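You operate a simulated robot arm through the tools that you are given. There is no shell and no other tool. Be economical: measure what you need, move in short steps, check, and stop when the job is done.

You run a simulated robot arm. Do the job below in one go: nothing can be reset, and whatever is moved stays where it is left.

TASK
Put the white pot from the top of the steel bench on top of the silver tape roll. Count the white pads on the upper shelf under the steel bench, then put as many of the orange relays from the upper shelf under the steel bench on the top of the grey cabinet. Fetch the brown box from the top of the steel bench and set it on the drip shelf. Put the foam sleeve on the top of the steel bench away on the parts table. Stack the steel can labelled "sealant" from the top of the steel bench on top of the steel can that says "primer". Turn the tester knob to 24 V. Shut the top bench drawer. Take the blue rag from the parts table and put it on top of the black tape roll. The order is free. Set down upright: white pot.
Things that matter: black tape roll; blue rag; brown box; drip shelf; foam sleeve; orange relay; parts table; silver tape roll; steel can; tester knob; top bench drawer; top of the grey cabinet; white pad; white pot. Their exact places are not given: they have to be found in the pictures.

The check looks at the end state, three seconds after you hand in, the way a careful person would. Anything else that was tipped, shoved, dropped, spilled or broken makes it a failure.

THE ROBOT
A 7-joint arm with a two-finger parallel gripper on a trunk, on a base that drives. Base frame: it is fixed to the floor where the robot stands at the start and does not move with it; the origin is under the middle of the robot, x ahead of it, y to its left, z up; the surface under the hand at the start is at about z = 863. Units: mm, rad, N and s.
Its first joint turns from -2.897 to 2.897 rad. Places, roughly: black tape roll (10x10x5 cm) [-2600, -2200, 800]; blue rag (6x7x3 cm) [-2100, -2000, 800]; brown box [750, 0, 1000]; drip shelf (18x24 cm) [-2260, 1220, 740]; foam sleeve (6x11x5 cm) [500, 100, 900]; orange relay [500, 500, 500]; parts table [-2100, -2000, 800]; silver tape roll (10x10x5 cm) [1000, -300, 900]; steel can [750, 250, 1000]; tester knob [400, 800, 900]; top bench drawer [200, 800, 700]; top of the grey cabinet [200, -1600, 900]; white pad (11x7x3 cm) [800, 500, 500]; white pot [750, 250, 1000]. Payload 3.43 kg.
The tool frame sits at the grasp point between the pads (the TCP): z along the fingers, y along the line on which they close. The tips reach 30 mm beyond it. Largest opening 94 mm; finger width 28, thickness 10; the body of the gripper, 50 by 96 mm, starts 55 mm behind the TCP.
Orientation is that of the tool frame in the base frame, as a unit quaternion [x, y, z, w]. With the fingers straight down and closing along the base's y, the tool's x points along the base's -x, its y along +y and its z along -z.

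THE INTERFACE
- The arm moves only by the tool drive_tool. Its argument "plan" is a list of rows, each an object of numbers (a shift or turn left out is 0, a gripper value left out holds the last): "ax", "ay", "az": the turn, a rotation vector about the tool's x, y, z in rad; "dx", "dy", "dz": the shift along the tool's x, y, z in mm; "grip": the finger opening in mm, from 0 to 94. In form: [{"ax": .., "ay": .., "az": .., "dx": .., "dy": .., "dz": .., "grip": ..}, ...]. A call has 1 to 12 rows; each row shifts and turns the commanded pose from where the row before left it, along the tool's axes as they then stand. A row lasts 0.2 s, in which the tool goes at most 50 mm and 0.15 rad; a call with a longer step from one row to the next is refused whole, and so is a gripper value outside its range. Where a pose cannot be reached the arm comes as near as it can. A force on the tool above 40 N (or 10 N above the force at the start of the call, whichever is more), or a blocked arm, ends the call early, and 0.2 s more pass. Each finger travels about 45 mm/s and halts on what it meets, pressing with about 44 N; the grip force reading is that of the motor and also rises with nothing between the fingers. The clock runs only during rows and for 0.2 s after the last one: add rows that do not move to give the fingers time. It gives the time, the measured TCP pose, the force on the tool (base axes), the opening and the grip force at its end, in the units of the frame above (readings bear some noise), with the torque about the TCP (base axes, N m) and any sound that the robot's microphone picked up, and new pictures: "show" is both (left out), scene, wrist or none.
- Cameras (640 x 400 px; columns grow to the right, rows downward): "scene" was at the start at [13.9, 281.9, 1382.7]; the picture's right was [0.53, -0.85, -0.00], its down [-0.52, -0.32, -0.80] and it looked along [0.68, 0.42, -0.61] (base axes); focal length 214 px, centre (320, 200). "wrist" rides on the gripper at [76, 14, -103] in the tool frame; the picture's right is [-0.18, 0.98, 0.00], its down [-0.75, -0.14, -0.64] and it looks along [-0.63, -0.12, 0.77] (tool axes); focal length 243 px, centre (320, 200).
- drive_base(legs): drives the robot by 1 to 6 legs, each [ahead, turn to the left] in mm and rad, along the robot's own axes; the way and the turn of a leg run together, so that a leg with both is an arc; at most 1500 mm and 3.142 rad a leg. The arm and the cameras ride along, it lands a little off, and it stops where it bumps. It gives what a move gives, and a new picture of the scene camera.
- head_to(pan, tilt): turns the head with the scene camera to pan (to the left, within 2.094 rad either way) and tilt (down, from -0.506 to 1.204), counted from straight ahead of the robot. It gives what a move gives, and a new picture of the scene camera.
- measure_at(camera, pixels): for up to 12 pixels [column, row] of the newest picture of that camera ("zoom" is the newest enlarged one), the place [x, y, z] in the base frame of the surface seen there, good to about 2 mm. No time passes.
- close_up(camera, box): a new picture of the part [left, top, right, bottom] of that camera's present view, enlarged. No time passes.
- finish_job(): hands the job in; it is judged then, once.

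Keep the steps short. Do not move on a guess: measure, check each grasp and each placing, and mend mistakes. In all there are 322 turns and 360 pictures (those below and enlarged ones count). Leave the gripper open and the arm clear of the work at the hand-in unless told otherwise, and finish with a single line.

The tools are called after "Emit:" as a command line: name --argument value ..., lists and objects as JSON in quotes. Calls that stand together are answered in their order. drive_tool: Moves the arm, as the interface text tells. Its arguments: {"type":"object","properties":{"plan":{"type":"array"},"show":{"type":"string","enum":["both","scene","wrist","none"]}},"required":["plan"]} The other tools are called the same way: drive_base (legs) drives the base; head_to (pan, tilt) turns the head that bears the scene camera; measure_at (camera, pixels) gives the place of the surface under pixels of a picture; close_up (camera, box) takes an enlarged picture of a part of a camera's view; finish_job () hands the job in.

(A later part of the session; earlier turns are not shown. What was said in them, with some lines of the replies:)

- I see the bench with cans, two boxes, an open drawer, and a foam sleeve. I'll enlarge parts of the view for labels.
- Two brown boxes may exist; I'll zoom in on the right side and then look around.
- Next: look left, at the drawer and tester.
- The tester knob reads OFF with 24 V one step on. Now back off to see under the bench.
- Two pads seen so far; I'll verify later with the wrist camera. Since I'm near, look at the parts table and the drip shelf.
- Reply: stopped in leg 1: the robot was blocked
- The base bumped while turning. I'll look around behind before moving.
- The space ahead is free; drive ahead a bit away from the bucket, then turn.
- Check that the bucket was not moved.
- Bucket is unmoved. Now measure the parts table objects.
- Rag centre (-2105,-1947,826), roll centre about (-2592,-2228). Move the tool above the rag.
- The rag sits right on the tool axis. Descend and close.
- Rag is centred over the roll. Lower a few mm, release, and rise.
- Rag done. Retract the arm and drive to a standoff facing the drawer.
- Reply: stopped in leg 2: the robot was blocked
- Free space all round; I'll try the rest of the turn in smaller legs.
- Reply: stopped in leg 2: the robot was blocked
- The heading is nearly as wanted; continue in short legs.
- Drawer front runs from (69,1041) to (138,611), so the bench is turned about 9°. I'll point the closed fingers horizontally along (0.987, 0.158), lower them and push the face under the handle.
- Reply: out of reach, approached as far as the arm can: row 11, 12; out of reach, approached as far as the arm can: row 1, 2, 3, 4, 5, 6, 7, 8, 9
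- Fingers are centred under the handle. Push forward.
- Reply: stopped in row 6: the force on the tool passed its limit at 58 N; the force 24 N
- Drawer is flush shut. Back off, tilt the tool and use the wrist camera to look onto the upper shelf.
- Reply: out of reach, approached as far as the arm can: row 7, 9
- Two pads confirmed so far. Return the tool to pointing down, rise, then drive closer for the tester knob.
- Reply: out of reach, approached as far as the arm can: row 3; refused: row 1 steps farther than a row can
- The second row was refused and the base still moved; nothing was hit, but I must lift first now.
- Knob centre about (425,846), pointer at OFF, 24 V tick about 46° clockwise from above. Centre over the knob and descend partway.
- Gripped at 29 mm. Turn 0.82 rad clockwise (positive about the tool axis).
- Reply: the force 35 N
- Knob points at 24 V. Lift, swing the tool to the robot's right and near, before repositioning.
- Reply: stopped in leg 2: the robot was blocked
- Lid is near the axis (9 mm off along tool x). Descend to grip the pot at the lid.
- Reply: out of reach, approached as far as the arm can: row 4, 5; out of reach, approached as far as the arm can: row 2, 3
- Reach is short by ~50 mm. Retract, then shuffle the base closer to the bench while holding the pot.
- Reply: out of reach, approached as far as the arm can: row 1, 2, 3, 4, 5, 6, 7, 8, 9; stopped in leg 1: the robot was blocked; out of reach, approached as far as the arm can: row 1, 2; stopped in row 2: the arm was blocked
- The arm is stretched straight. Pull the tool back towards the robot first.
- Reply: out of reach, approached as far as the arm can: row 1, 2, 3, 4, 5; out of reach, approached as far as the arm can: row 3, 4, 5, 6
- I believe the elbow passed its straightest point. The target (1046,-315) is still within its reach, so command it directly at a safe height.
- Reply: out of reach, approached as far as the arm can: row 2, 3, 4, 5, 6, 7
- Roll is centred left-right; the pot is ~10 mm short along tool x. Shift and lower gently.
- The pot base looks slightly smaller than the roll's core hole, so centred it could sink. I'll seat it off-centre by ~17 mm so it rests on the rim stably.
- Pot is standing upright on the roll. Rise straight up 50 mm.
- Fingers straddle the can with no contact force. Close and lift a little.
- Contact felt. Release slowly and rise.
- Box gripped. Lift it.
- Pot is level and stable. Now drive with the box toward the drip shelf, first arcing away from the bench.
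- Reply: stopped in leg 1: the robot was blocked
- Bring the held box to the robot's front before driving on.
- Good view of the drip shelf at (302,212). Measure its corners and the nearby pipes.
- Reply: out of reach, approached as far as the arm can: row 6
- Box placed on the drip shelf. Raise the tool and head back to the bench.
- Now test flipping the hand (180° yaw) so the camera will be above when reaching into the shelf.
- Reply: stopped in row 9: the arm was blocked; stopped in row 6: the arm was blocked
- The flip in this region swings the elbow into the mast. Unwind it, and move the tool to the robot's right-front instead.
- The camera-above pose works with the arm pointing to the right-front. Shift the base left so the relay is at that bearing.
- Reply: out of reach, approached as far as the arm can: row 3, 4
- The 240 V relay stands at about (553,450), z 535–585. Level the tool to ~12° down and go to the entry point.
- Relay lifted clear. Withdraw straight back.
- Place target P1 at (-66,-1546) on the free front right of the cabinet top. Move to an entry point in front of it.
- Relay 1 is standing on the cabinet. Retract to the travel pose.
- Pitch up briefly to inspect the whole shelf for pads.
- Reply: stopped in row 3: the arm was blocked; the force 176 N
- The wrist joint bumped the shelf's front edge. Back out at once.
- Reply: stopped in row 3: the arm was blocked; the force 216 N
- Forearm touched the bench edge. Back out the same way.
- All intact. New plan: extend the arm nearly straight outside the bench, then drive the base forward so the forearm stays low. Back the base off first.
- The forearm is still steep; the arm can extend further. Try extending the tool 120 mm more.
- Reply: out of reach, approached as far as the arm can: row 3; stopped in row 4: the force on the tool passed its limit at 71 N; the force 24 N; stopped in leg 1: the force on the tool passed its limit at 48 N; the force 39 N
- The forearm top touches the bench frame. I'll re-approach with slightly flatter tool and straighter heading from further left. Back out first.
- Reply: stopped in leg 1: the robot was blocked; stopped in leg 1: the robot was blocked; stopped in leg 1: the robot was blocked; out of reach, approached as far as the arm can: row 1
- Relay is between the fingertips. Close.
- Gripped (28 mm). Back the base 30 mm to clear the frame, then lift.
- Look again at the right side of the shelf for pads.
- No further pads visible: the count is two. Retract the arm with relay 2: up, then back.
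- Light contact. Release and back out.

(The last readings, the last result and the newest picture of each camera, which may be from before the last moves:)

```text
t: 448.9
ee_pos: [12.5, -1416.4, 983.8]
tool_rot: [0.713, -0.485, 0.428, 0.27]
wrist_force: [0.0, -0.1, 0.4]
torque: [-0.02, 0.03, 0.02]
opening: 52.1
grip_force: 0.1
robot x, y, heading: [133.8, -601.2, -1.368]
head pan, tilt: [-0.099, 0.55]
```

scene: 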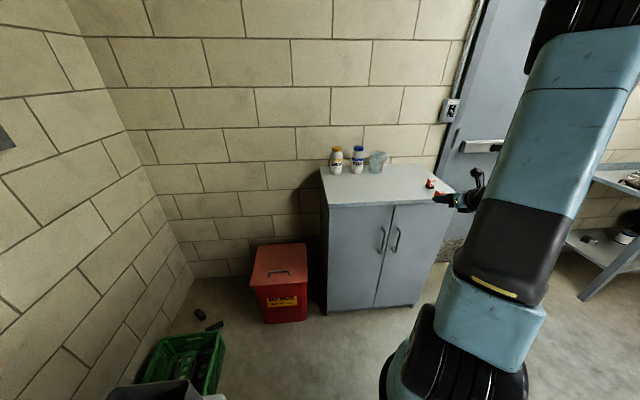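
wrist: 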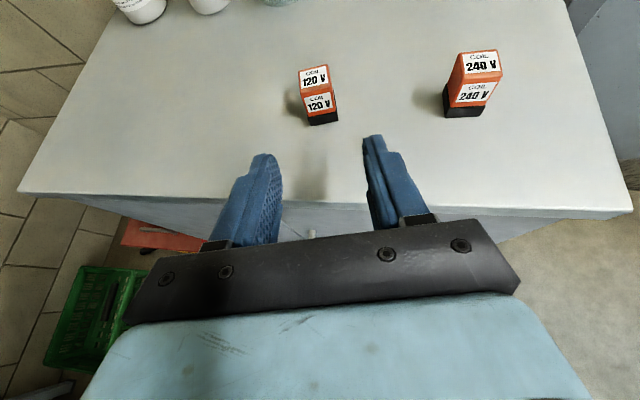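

Both relays stand on the cabinet. Retract and point the tool down again.

Emit:
drive_tool --plan '[{"dz": -45}, {"dz": -45}, {"dz": -45}, {"dz": -45}, {"ay": -0.145}, {"ay": -0.145}, {"ay": -0.145}, {"ay": -0.145}, {"ay": -0.145}, {"ay": -0.145}, {"ay": -0.145}, {"ay": -0.045}]' --show "none"

Emit:
close_up --camera "scene" --box '[310, 140, 470, 230]'

```text
t: 451.6
ee_pos: [-49.1, -1272.0, 1069.3]
tool_rot: [0.831, -0.555, 0.008, -0.014]
wrist_force: [0.2, -0.6, -1.1]
torque: [0.0, -0.04, -0.01]
opening: 52.1
grip_force: 0.0
robot x, y, heading: [136.5, -600.7, -1.358]
head pan, tilt: [-0.099, 0.55]
```

```text
4.00 times, centred on (390, 185) of scene
```

zoom: 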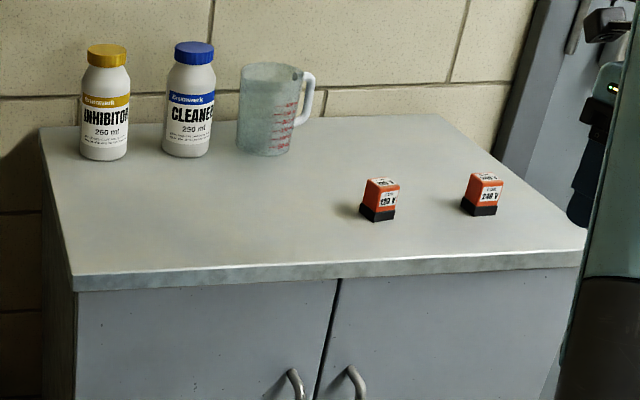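

Emit:
drive_tool --plan '[{"az": -0.149, "dz": -10}, {"az": -0.149, "dz": -10}, {"az": -0.149, "dz": -10}, {"az": -0.149, "dz": -10}, {"az": -0.149, "dz": -10}, {"az": -0.149, "dz": -10}, {"az": -0.149, "dz": -10}, {"az": -0.149, "dz": -10}, {"az": -0.149}, {"az": -0.149}, {"az": -0.149}, {"az": -0.149}]' --show "none"

Emit:
drive_tool --plan '[{"az": -0.149}, {"az": -0.149}, {"az": -0.149}, {"az": -0.149}, {"az": -0.149, "grip": 94}, {}]' --show "none"

Emit:
drive_base --legs '[[-780, 0]]'

```text
t: 454.1
ee_pos: [-52.7, -1273.4, 1149.5]
tool_rot: [0.953, 0.303, 0.015, -0.001]
wrist_force: [-0.2, 0.3, -0.8]
torque: [0.03, -0.01, 0.0]
opening: 52.1
grip_force: 0.1
robot x, y, heading: [135.8, -601.8, -1.365]
head pan, tilt: [-0.099, 0.55]
```

```text
t: 455.6
ee_pos: [-52.2, -1272.7, 1149.0]
tool_rot: [0.778, 0.628, 0.015, 0.005]
wrist_force: [0.5, -0.4, 1.0]
torque: [0.0, 0.02, -0.02]
opening: 93.9
grip_force: 0.0
robot x, y, heading: [141.0, -602.6, -1.36]
head pan, tilt: [-0.099, 0.55]
```

```text
t: 459.8
ee_pos: [-213.6, -511.5, 1149.7]
tool_rot: [0.781, 0.625, 0.014, 0.004]
wrist_force: [0.6, -0.7, 0.1]
torque: [-0.02, -0.03, 0.0]
opening: 94.2
grip_force: 0.1
robot x, y, heading: [-21.2, 158.4, -1.368]
head pan, tilt: [-0.099, 0.55]
```

scene: 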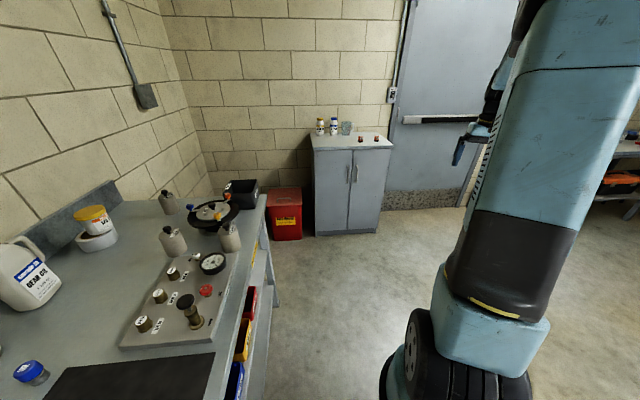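

Emit:
drive_base --legs '[[0, 0.5]]'

Emit:
drive_base --legs '[[0, 0.5]]'

Emit:
drive_base --legs '[[0, 0.42]]'

```text
t: 461.8
ee_pos: [128.9, -521.7, 1148.8]
tool_rot: [0.602, 0.799, 0.016, 0.001]
wrist_force: [-0.3, -0.1, 0.4]
torque: [-0.03, 0.04, 0.0]
opening: 94.0
grip_force: 0.1
robot x, y, heading: [-49.3, 141.1, -0.872]
head pan, tilt: [-0.099, 0.55]
```

scene: 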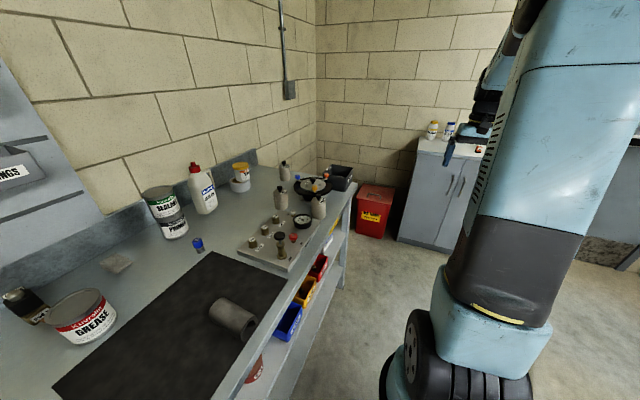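

```text
t: 463.8
ee_pos: [425.3, -357.1, 1150.3]
tool_rot: [0.386, 0.922, 0.015, -0.003]
wrist_force: [-0.2, 0.0, -0.2]
torque: [-0.01, -0.01, -0.01]
opening: 94.0
grip_force: 0.1
robot x, y, heading: [-53.0, 112.2, -0.376]
head pan, tilt: [-0.099, 0.55]
```

scene: 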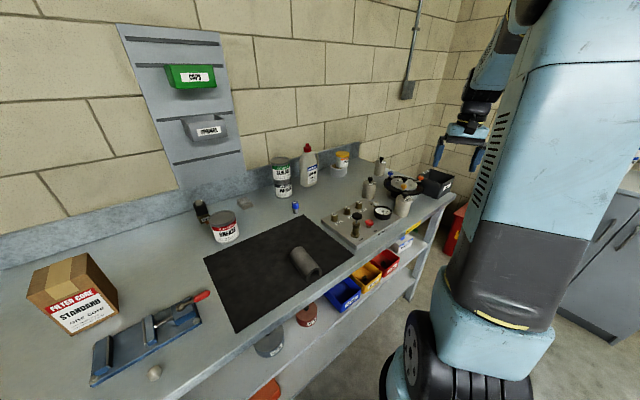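

```text
t: 465.5
ee_pos: [577.0, -118.8, 1149.8]
tool_rot: [0.185, 0.983, 0.014, -0.007]
wrist_force: [-0.1, -0.6, -0.3]
torque: [0.04, 0.02, 0.01]
opening: 94.3
grip_force: 0.0
robot x, y, heading: [-51.8, 81.6, 0.044]
head pan, tilt: [-0.099, 0.55]
```

scene: 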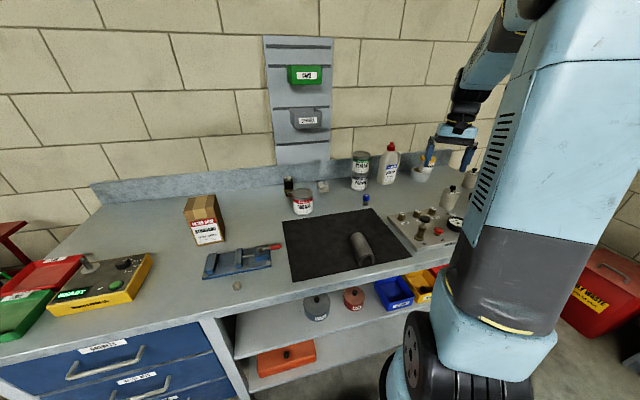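

Measure the foam sleeve.

Emit:
close_up --camera "scene" --box '[320, 210, 400, 280]'

Emit:
measure_at --camera "zoom" --pixels '[[320, 180], [300, 130], [360, 270], [290, 200], [385, 230], [330, 270], [410, 270], [280, 140], [330, 120], [340, 200]]'

```text
5.71 times, centred on (360, 245) of scene
```

zoom: 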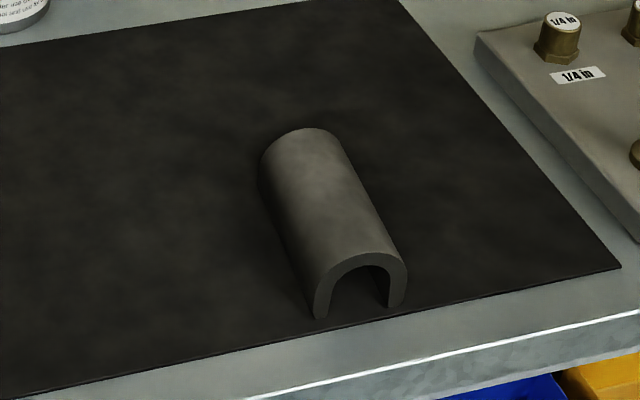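

```text
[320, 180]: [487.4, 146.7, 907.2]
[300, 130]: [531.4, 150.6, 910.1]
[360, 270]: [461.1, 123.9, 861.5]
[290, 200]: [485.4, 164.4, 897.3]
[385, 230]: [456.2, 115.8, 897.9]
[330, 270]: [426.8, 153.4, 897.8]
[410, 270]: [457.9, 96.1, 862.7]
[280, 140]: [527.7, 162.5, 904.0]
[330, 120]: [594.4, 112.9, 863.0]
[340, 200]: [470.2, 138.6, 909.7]
```

Emit:
drive_tool --plan '[{"ax": 0.025, "ay": -0.019}, {"dx": 30.2, "dy": 35}, {"dx": 30.2, "dy": 35}, {"dx": 30.2, "dy": 35}, {"dx": 30.2, "dy": 35}, {"dx": 30.2, "dy": 35}, {"dx": 30.2, "dy": 35}, {"az": -0.137}, {"az": -0.137, "dz": 40}, {"az": -0.137, "dz": 40}, {"az": -0.137, "dz": 40}, {}]' --show "wrist"

```text
t: 468.1
ee_pos: [484.4, 143.2, 1032.1]
tool_rot: [-0.088, 0.996, 0.0, 0.002]
wrist_force: [0.1, 0.9, 0.1]
torque: [-0.01, 0.02, 0.0]
opening: 94.0
grip_force: 0.0
robot x, y, heading: [-52.1, 81.3, 0.042]
head pan, tilt: [-0.099, 0.55]
```

wrist: 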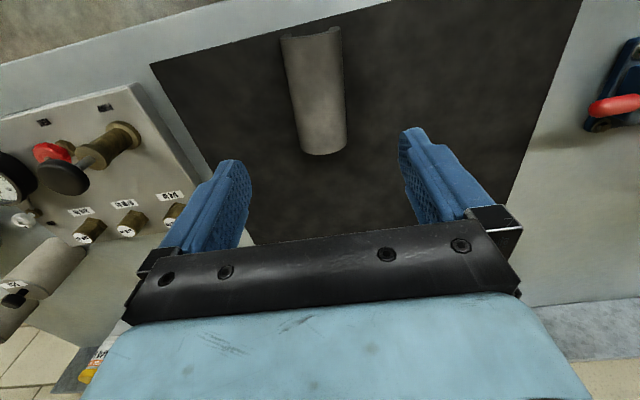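

Emit:
drive_tool --plan '[{"dx": 5, "dy": -2, "dz": 45}, {"dz": 45}, {"dz": 43}, {}, {"grip": 50}, {"grip": 50}, {"grip": 50}, {"grip": 50}, {}]' --show "wrist"

```text
t: 470.1
ee_pos: [479.5, 141.4, 897.6]
tool_rot: [-0.087, 0.996, 0.0, 0.001]
wrist_force: [0.0, -0.4, -0.1]
torque: [0.03, -0.01, 0.0]
opening: 52.4
grip_force: 44.0
robot x, y, heading: [-50.3, 77.6, 0.046]
head pan, tilt: [-0.099, 0.55]
```

wrist: 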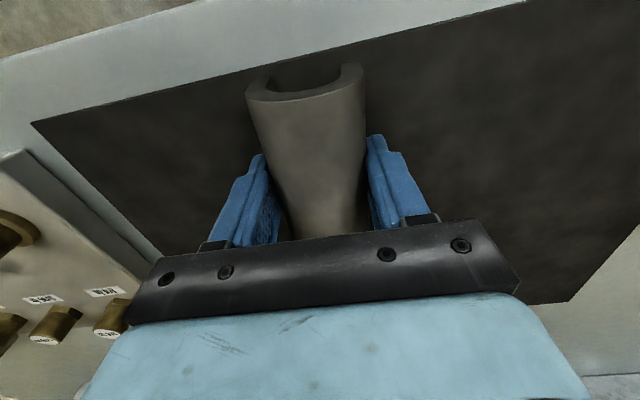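

Emit:
drive_tool --plan '[{"grip": 40}, {}, {"dz": -20}, {"dz": -45}, {"dz": -45}, {"dz": -45}, {"dz": -45}, {"dz": -45}, {}]' --show "wrist"

```text
t: 472.1
ee_pos: [478.5, 140.2, 1141.7]
tool_rot: [-0.087, 0.996, 0.0, 0.001]
wrist_force: [-0.2, 0.5, -0.9]
torque: [0.02, -0.01, -0.02]
opening: 52.1
grip_force: 44.0
robot x, y, heading: [-51.7, 78.2, 0.038]
head pan, tilt: [-0.099, 0.55]
```

wrist: 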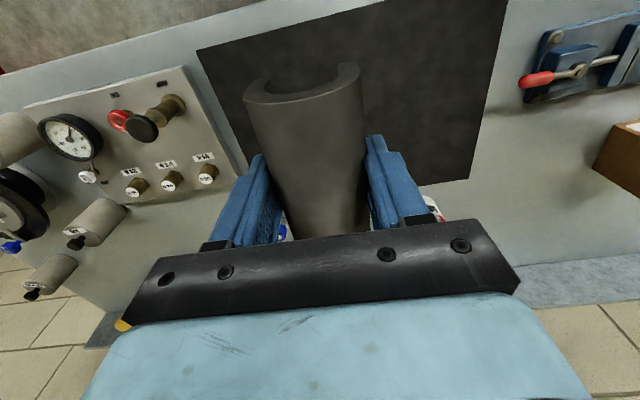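

Emit:
drive_base --legs '[[-150, 0], [0, 0.53]]'

Emit:
drive_base --legs '[[-1250, 0]]'

Emit:
close_up --camera "scene" --box '[340, 150, 480, 230]'

```text
t: 475.2
ee_pos: [223.6, 391.2, 1140.5]
tool_rot: [-0.344, 0.939, 0.0, 0.001]
wrist_force: [-0.5, -0.1, 0.2]
torque: [-0.01, -0.01, 0.0]
opening: 51.8
grip_force: 44.0
robot x, y, heading: [-189.6, 50.3, 0.571]
head pan, tilt: [-0.099, 0.55]
```

scene: 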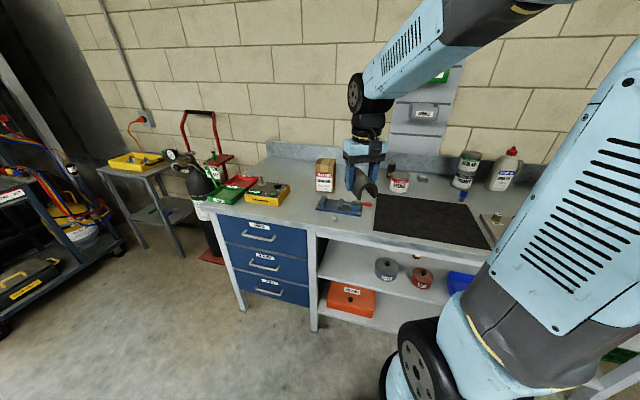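

```text
t: 481.5
ee_pos: [-812.1, -277.2, 1141.3]
tool_rot: [-0.356, 0.935, 0.0, 0.0]
wrist_force: [0.3, 0.7, -0.6]
torque: [-0.02, 0.02, 0.05]
opening: 52.2
grip_force: 44.0
robot x, y, heading: [-1215.8, -630.7, 0.594]
head pan, tilt: [-0.099, 0.55]
```

scene: 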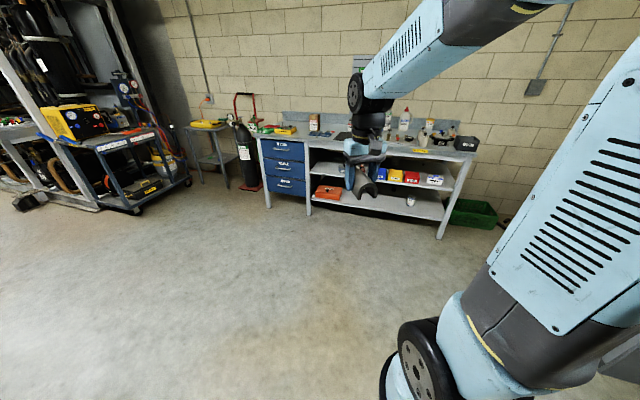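

```text
4.57 times, centred on (410, 190) of scene
```

zoom: 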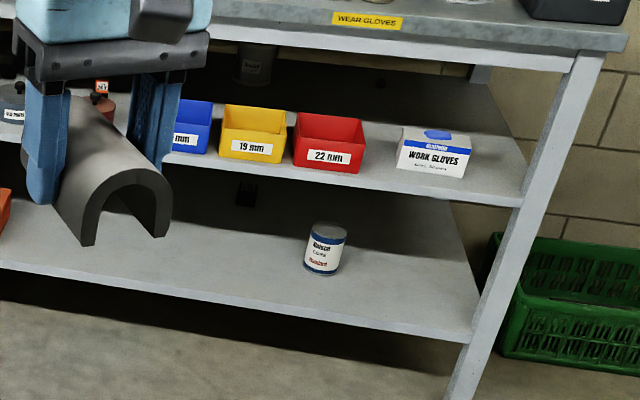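

Emit:
close_up --camera "scene" --box '[388, 155, 458, 190]'

Emit:
drive_base --legs '[[-1080, 0]]'

```text
9.14 times, centred on (423, 172) of scene
```

zoom: 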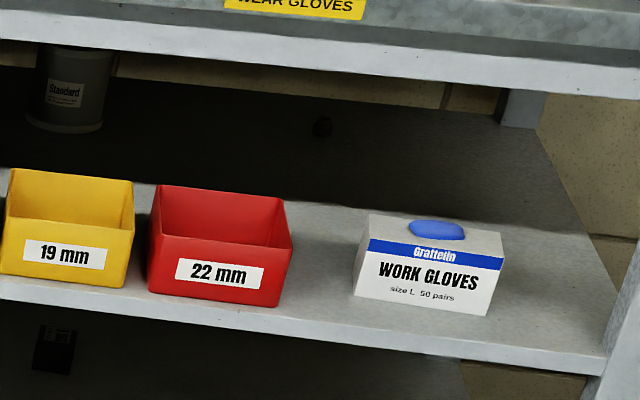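

```text
t: 487.2
ee_pos: [-1726.2, -897.9, 1141.8]
tool_rot: [-0.352, 0.936, 0.0, 0.001]
wrist_force: [-0.4, 0.6, -0.9]
torque: [-0.02, -0.01, 0.02]
opening: 52.1
grip_force: 44.1
robot x, y, heading: [-2131.2, -1249.7, 0.584]
head pan, tilt: [-0.099, 0.55]
```

scene: 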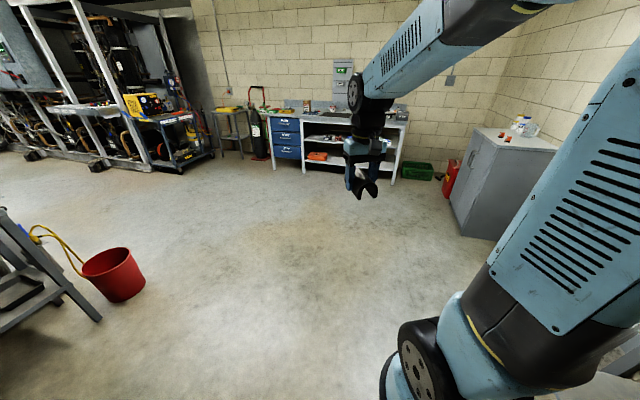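

Emit:
drive_base --legs '[[0, -0.6]]'

Emit:
drive_base --legs '[[0, -0.6]]'

Emit:
drive_base --legs '[[0, -0.6]]'

Emit:
drive_base --legs '[[0, -0.53]]'

```text
t: 489.5
ee_pos: [-1602.6, -1200.6, 1142.3]
tool_rot: [-0.048, 0.999, 0.001, 0.0]
wrist_force: [-0.5, 0.3, -0.1]
torque: [-0.02, 0.0, 0.0]
opening: 52.1
grip_force: 44.4
robot x, y, heading: [-2138.2, -1214.3, -0.029]
head pan, tilt: [-0.099, 0.55]
```

scene: 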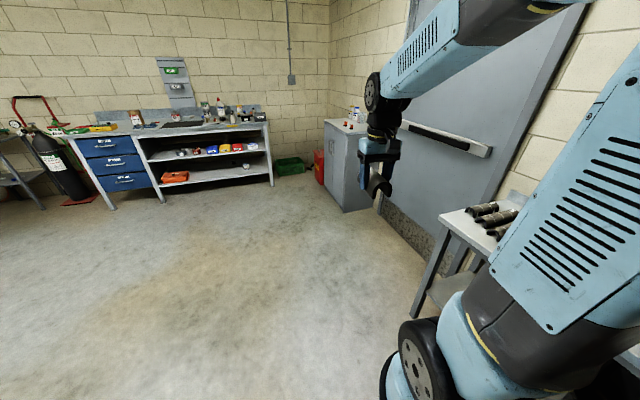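

```text
t: 491.8
ee_pos: [-1692.2, -1510.3, 1142.6]
tool_rot: [0.254, 0.967, 0.0, 0.001]
wrist_force: [0.6, 0.9, -0.6]
torque: [-0.02, -0.03, 0.01]
opening: 52.1
grip_force: 44.4
robot x, y, heading: [-2115.4, -1185.6, -0.64]
head pan, tilt: [-0.099, 0.55]
```

scene: 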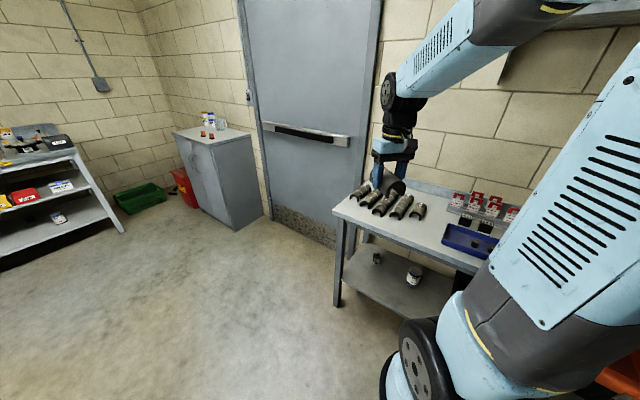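

```text
t: 494.0
ee_pos: [-1948.1, -1696.6, 1144.3]
tool_rot: [0.527, 0.85, 0.0, 0.0]
wrist_force: [-0.2, -0.7, -0.4]
torque: [0.0, -0.04, 0.04]
opening: 52.0
grip_force: 44.1
robot x, y, heading: [-2084.0, -1172.9, -1.235]
head pan, tilt: [-0.099, 0.55]
```

scene: 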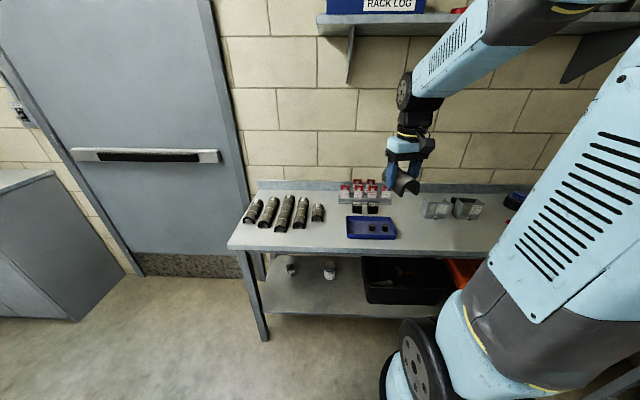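

```text
t: 496.1
ee_pos: [-2226.5, -1689.0, 1143.5]
tool_rot: [0.732, 0.681, -0.001, 0.0]
wrist_force: [0.8, 0.0, 0.2]
torque: [0.01, 0.0, -0.01]
opening: 52.2
grip_force: 44.2
robot x, y, heading: [-2051.4, -1177.2, -1.772]
head pan, tilt: [-0.099, 0.55]
```

scene: 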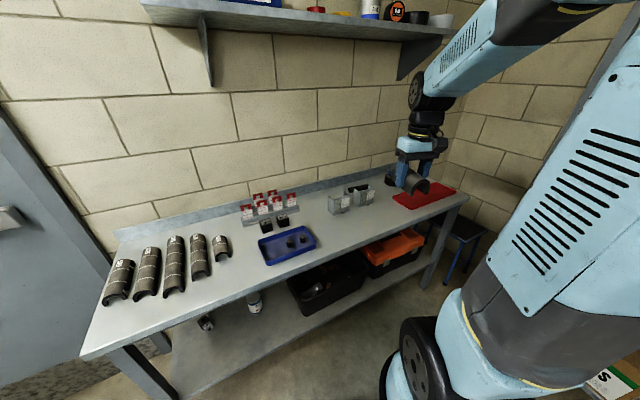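

Emit:
measure_at --camera "scene" --pixels '[[350, 228], [375, 215], [330, 240], [318, 238], [345, 207], [400, 207], [360, 245], [290, 262], [240, 255], [385, 205]]'

Emit:
close_up --camera "scene" --box '[240, 150, 480, 300]'

```text
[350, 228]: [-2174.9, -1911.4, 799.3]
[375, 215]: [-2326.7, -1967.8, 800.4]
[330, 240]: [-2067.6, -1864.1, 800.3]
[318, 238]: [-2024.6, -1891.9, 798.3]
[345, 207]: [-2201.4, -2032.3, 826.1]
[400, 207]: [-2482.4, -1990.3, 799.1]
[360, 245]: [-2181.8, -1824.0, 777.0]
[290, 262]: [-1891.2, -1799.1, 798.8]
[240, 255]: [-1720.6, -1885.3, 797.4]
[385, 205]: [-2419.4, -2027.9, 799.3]
```

```text
2.67 times, centred on (360, 225) of scene
```

zoom: 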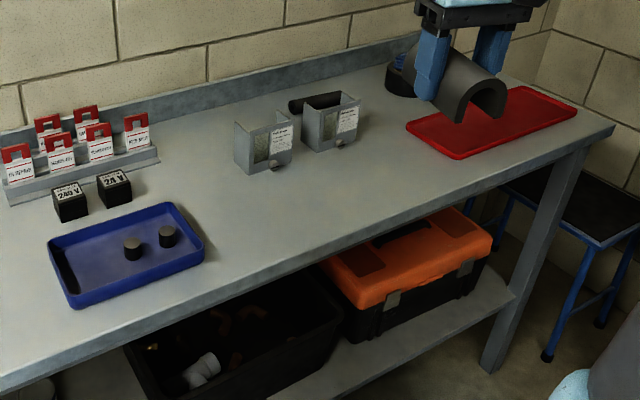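

Free spot at about (-2160,-1917) on the parts table. Move above it and descend partway.

Emit:
drive_tool --plan '[{"dx": -44.5, "dy": 16.5}, {"dx": -44.5, "dy": 16.5}, {"dx": -44.5, "dy": 16.5}, {"dx": -44.5, "dy": 16.5}, {"dx": -44.5, "dy": 16.5}, {"dz": 45}, {"dz": 45}, {"dz": 45}, {"dz": 45}, {"dz": 45}, {"dz": 35}, {}]' --show "both"

```text
t: 498.7
ee_pos: [-2162.2, -1917.2, 883.7]
tool_rot: [0.732, 0.681, -0.001, 0.001]
wrist_force: [-0.1, 0.5, -0.4]
torque: [0.03, -0.03, -0.03]
opening: 52.0
grip_force: 44.2
robot x, y, heading: [-2049.9, -1177.9, -1.771]
head pan, tilt: [-0.099, 0.55]
```

scene: 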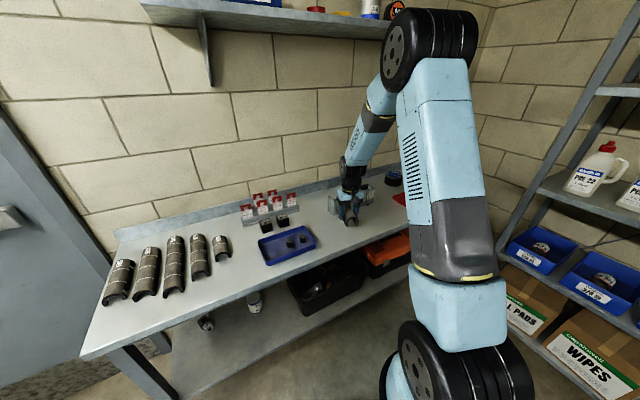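
wrist: 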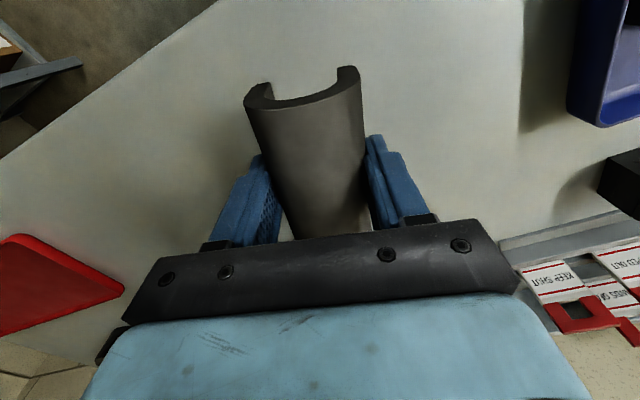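

Emit:
drive_tool --plan '[{"dx": 6, "dz": 25}, {"dz": 15}, {"dz": 6}, {}]' --show "none"

```text
t: 499.7
ee_pos: [-2160.7, -1911.7, 838.4]
tool_rot: [0.732, 0.681, 0.0, 0.001]
wrist_force: [-0.9, -0.5, -1.1]
torque: [-0.02, -0.01, 0.03]
opening: 52.0
grip_force: 43.8
robot x, y, heading: [-2050.0, -1180.8, -1.77]
head pan, tilt: [-0.099, 0.55]
```

Emit:
drive_tool --plan '[{"dz": 2}, {"dz": 1.5}, {}]' --show "none"

```text
t: 500.5
ee_pos: [-2162.0, -1911.8, 835.8]
tool_rot: [0.732, 0.681, 0.0, 0.0]
wrist_force: [0.9, -0.4, 0.4]
torque: [-0.01, 0.0, -0.04]
opening: 51.8
grip_force: 43.8
robot x, y, heading: [-2050.7, -1178.8, -1.766]
head pan, tilt: [-0.099, 0.55]
```

Emit:
drive_tool --plan '[{"dz": 1}, {"grip": 56}, {"grip": 65}, {"grip": 80}, {"grip": 94}, {"grip": 94}, {}, {"dz": -30}, {"dz": -45}, {"dz": -45}, {"dz": -45}, {"dz": -45}]' --show "both"

```text
t: 503.1
ee_pos: [-2160.5, -1911.4, 1043.9]
tool_rot: [0.732, 0.681, 0.0, 0.001]
wrist_force: [0.0, -1.0, 0.2]
torque: [0.02, -0.04, 0.0]
opening: 93.9
grip_force: 0.1
robot x, y, heading: [-2052.3, -1181.7, -1.769]
head pan, tilt: [-0.099, 0.55]
```

scene: 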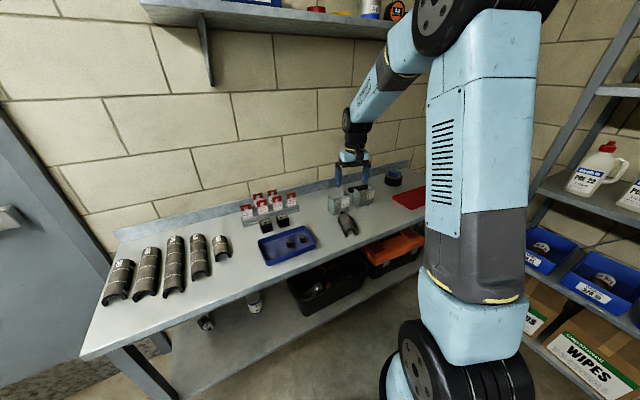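
wrist: 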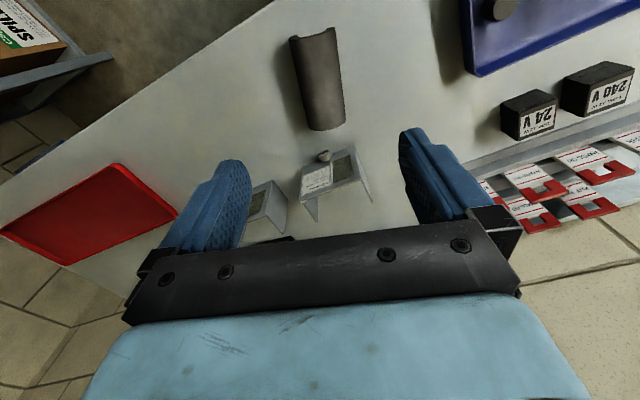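

Sleeve is set down. Pull the arm back, and take a last check of the table.

Emit:
drive_tool --plan '[{"dz": -40}, {"dz": -40}, {"dx": 45}, {"dx": 45}, {"dx": 45}, {"dx": 45}, {"dx": 45}]' --show "scene"

Emit:
close_up --camera "scene" --box '[300, 140, 460, 260]'

Emit:
head_to --pan 2.0 --tilt 0.3

Emit:
close_up --camera "scene" --box '[200, 80, 500, 240]'

```text
t: 504.7
ee_pos: [-2145.3, -1687.1, 1125.4]
tool_rot: [0.732, 0.681, -0.002, 0.001]
wrist_force: [-1.0, -0.5, -0.8]
torque: [0.06, -0.02, -0.02]
opening: 94.0
grip_force: 0.0
robot x, y, heading: [-2051.5, -1179.1, -1.773]
head pan, tilt: [-0.099, 0.55]
```

scene: 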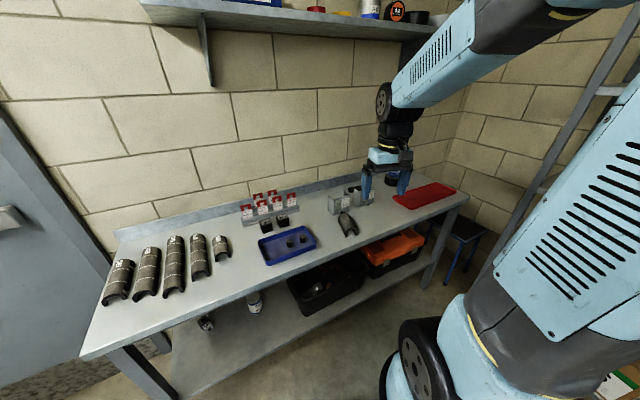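

```text
3.33 times, centred on (380, 200) of scene
```

zoom: 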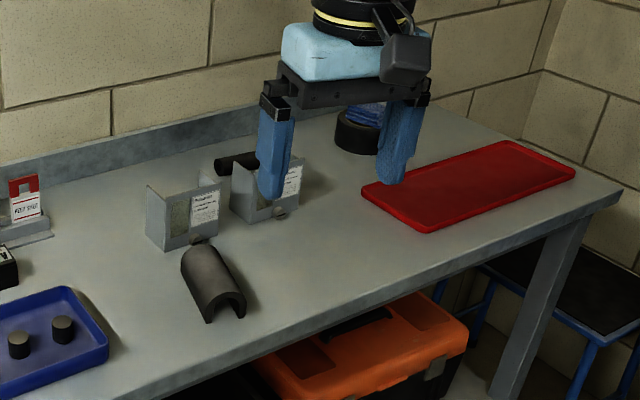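

```text
t: 506.7
ee_pos: [-2145.8, -1687.2, 1123.8]
tool_rot: [0.732, 0.681, 0.0, 0.002]
wrist_force: [1.5, 0.4, -0.6]
torque: [-0.01, 0.0, 0.01]
opening: 94.1
grip_force: 0.2
robot x, y, heading: [-2050.7, -1181.2, -1.767]
head pan, tilt: [2.0, 0.3]
```

scene: 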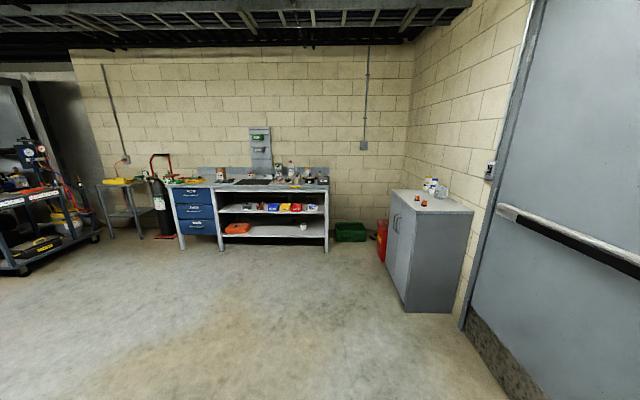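

```text
2.13 times, centred on (350, 160) of scene
```

zoom: 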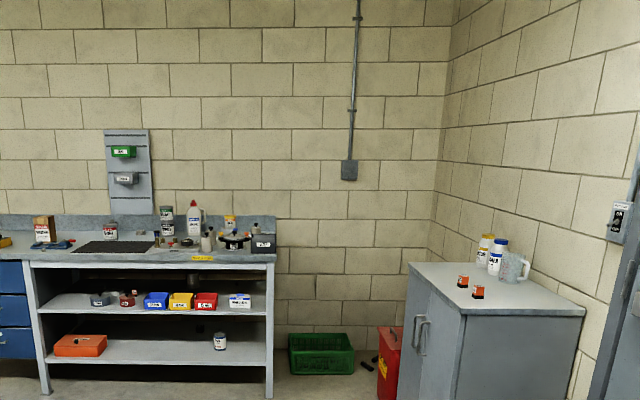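

Everything stands. One last low-angle zoom of the upper shelf to confirm the pad count.

Emit:
close_up --camera "scene" --box '[215, 190, 275, 220]'

Emit:
close_up --camera "scene" --box '[265, 190, 325, 220]'

```text
10.67 times, centred on (245, 205) of scene
```

zoom: 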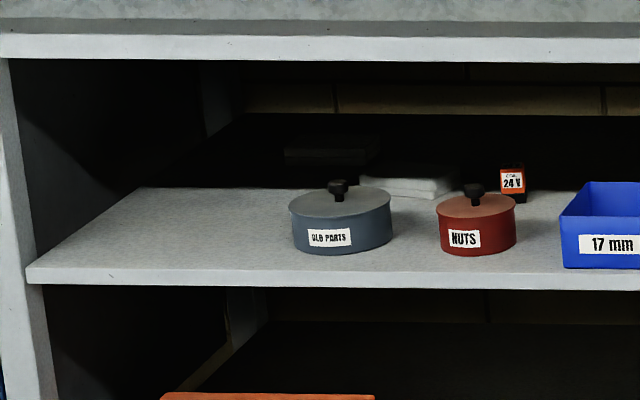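

```text
10.67 times, centred on (295, 205) of scene
```

zoom: 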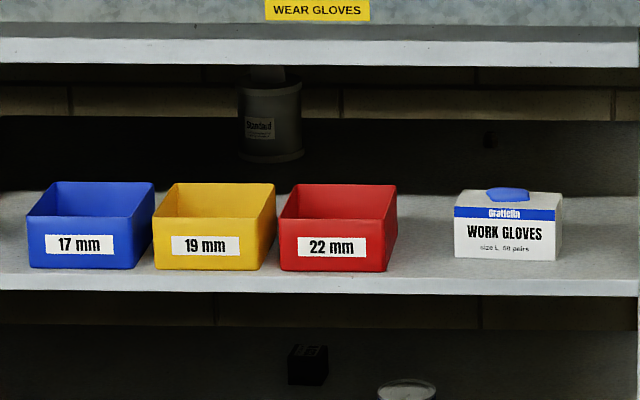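

Two pads are on the upper shelf and two relays are on the cabinet. Hand in.

Emit:
finish_job

```text
The job is handed in.
```

All eight parts of the job are done and handed in; I counted two white pads, so two orange relays (240 V and 120 V) stand on the grey cabinet, and the white pot stands upright but about 23 mm off-centre on the silver tape roll because its base could sink into the hole (the arm bumped the bench a few times while fetching the second relay, and nothing looked shifted afterwards).
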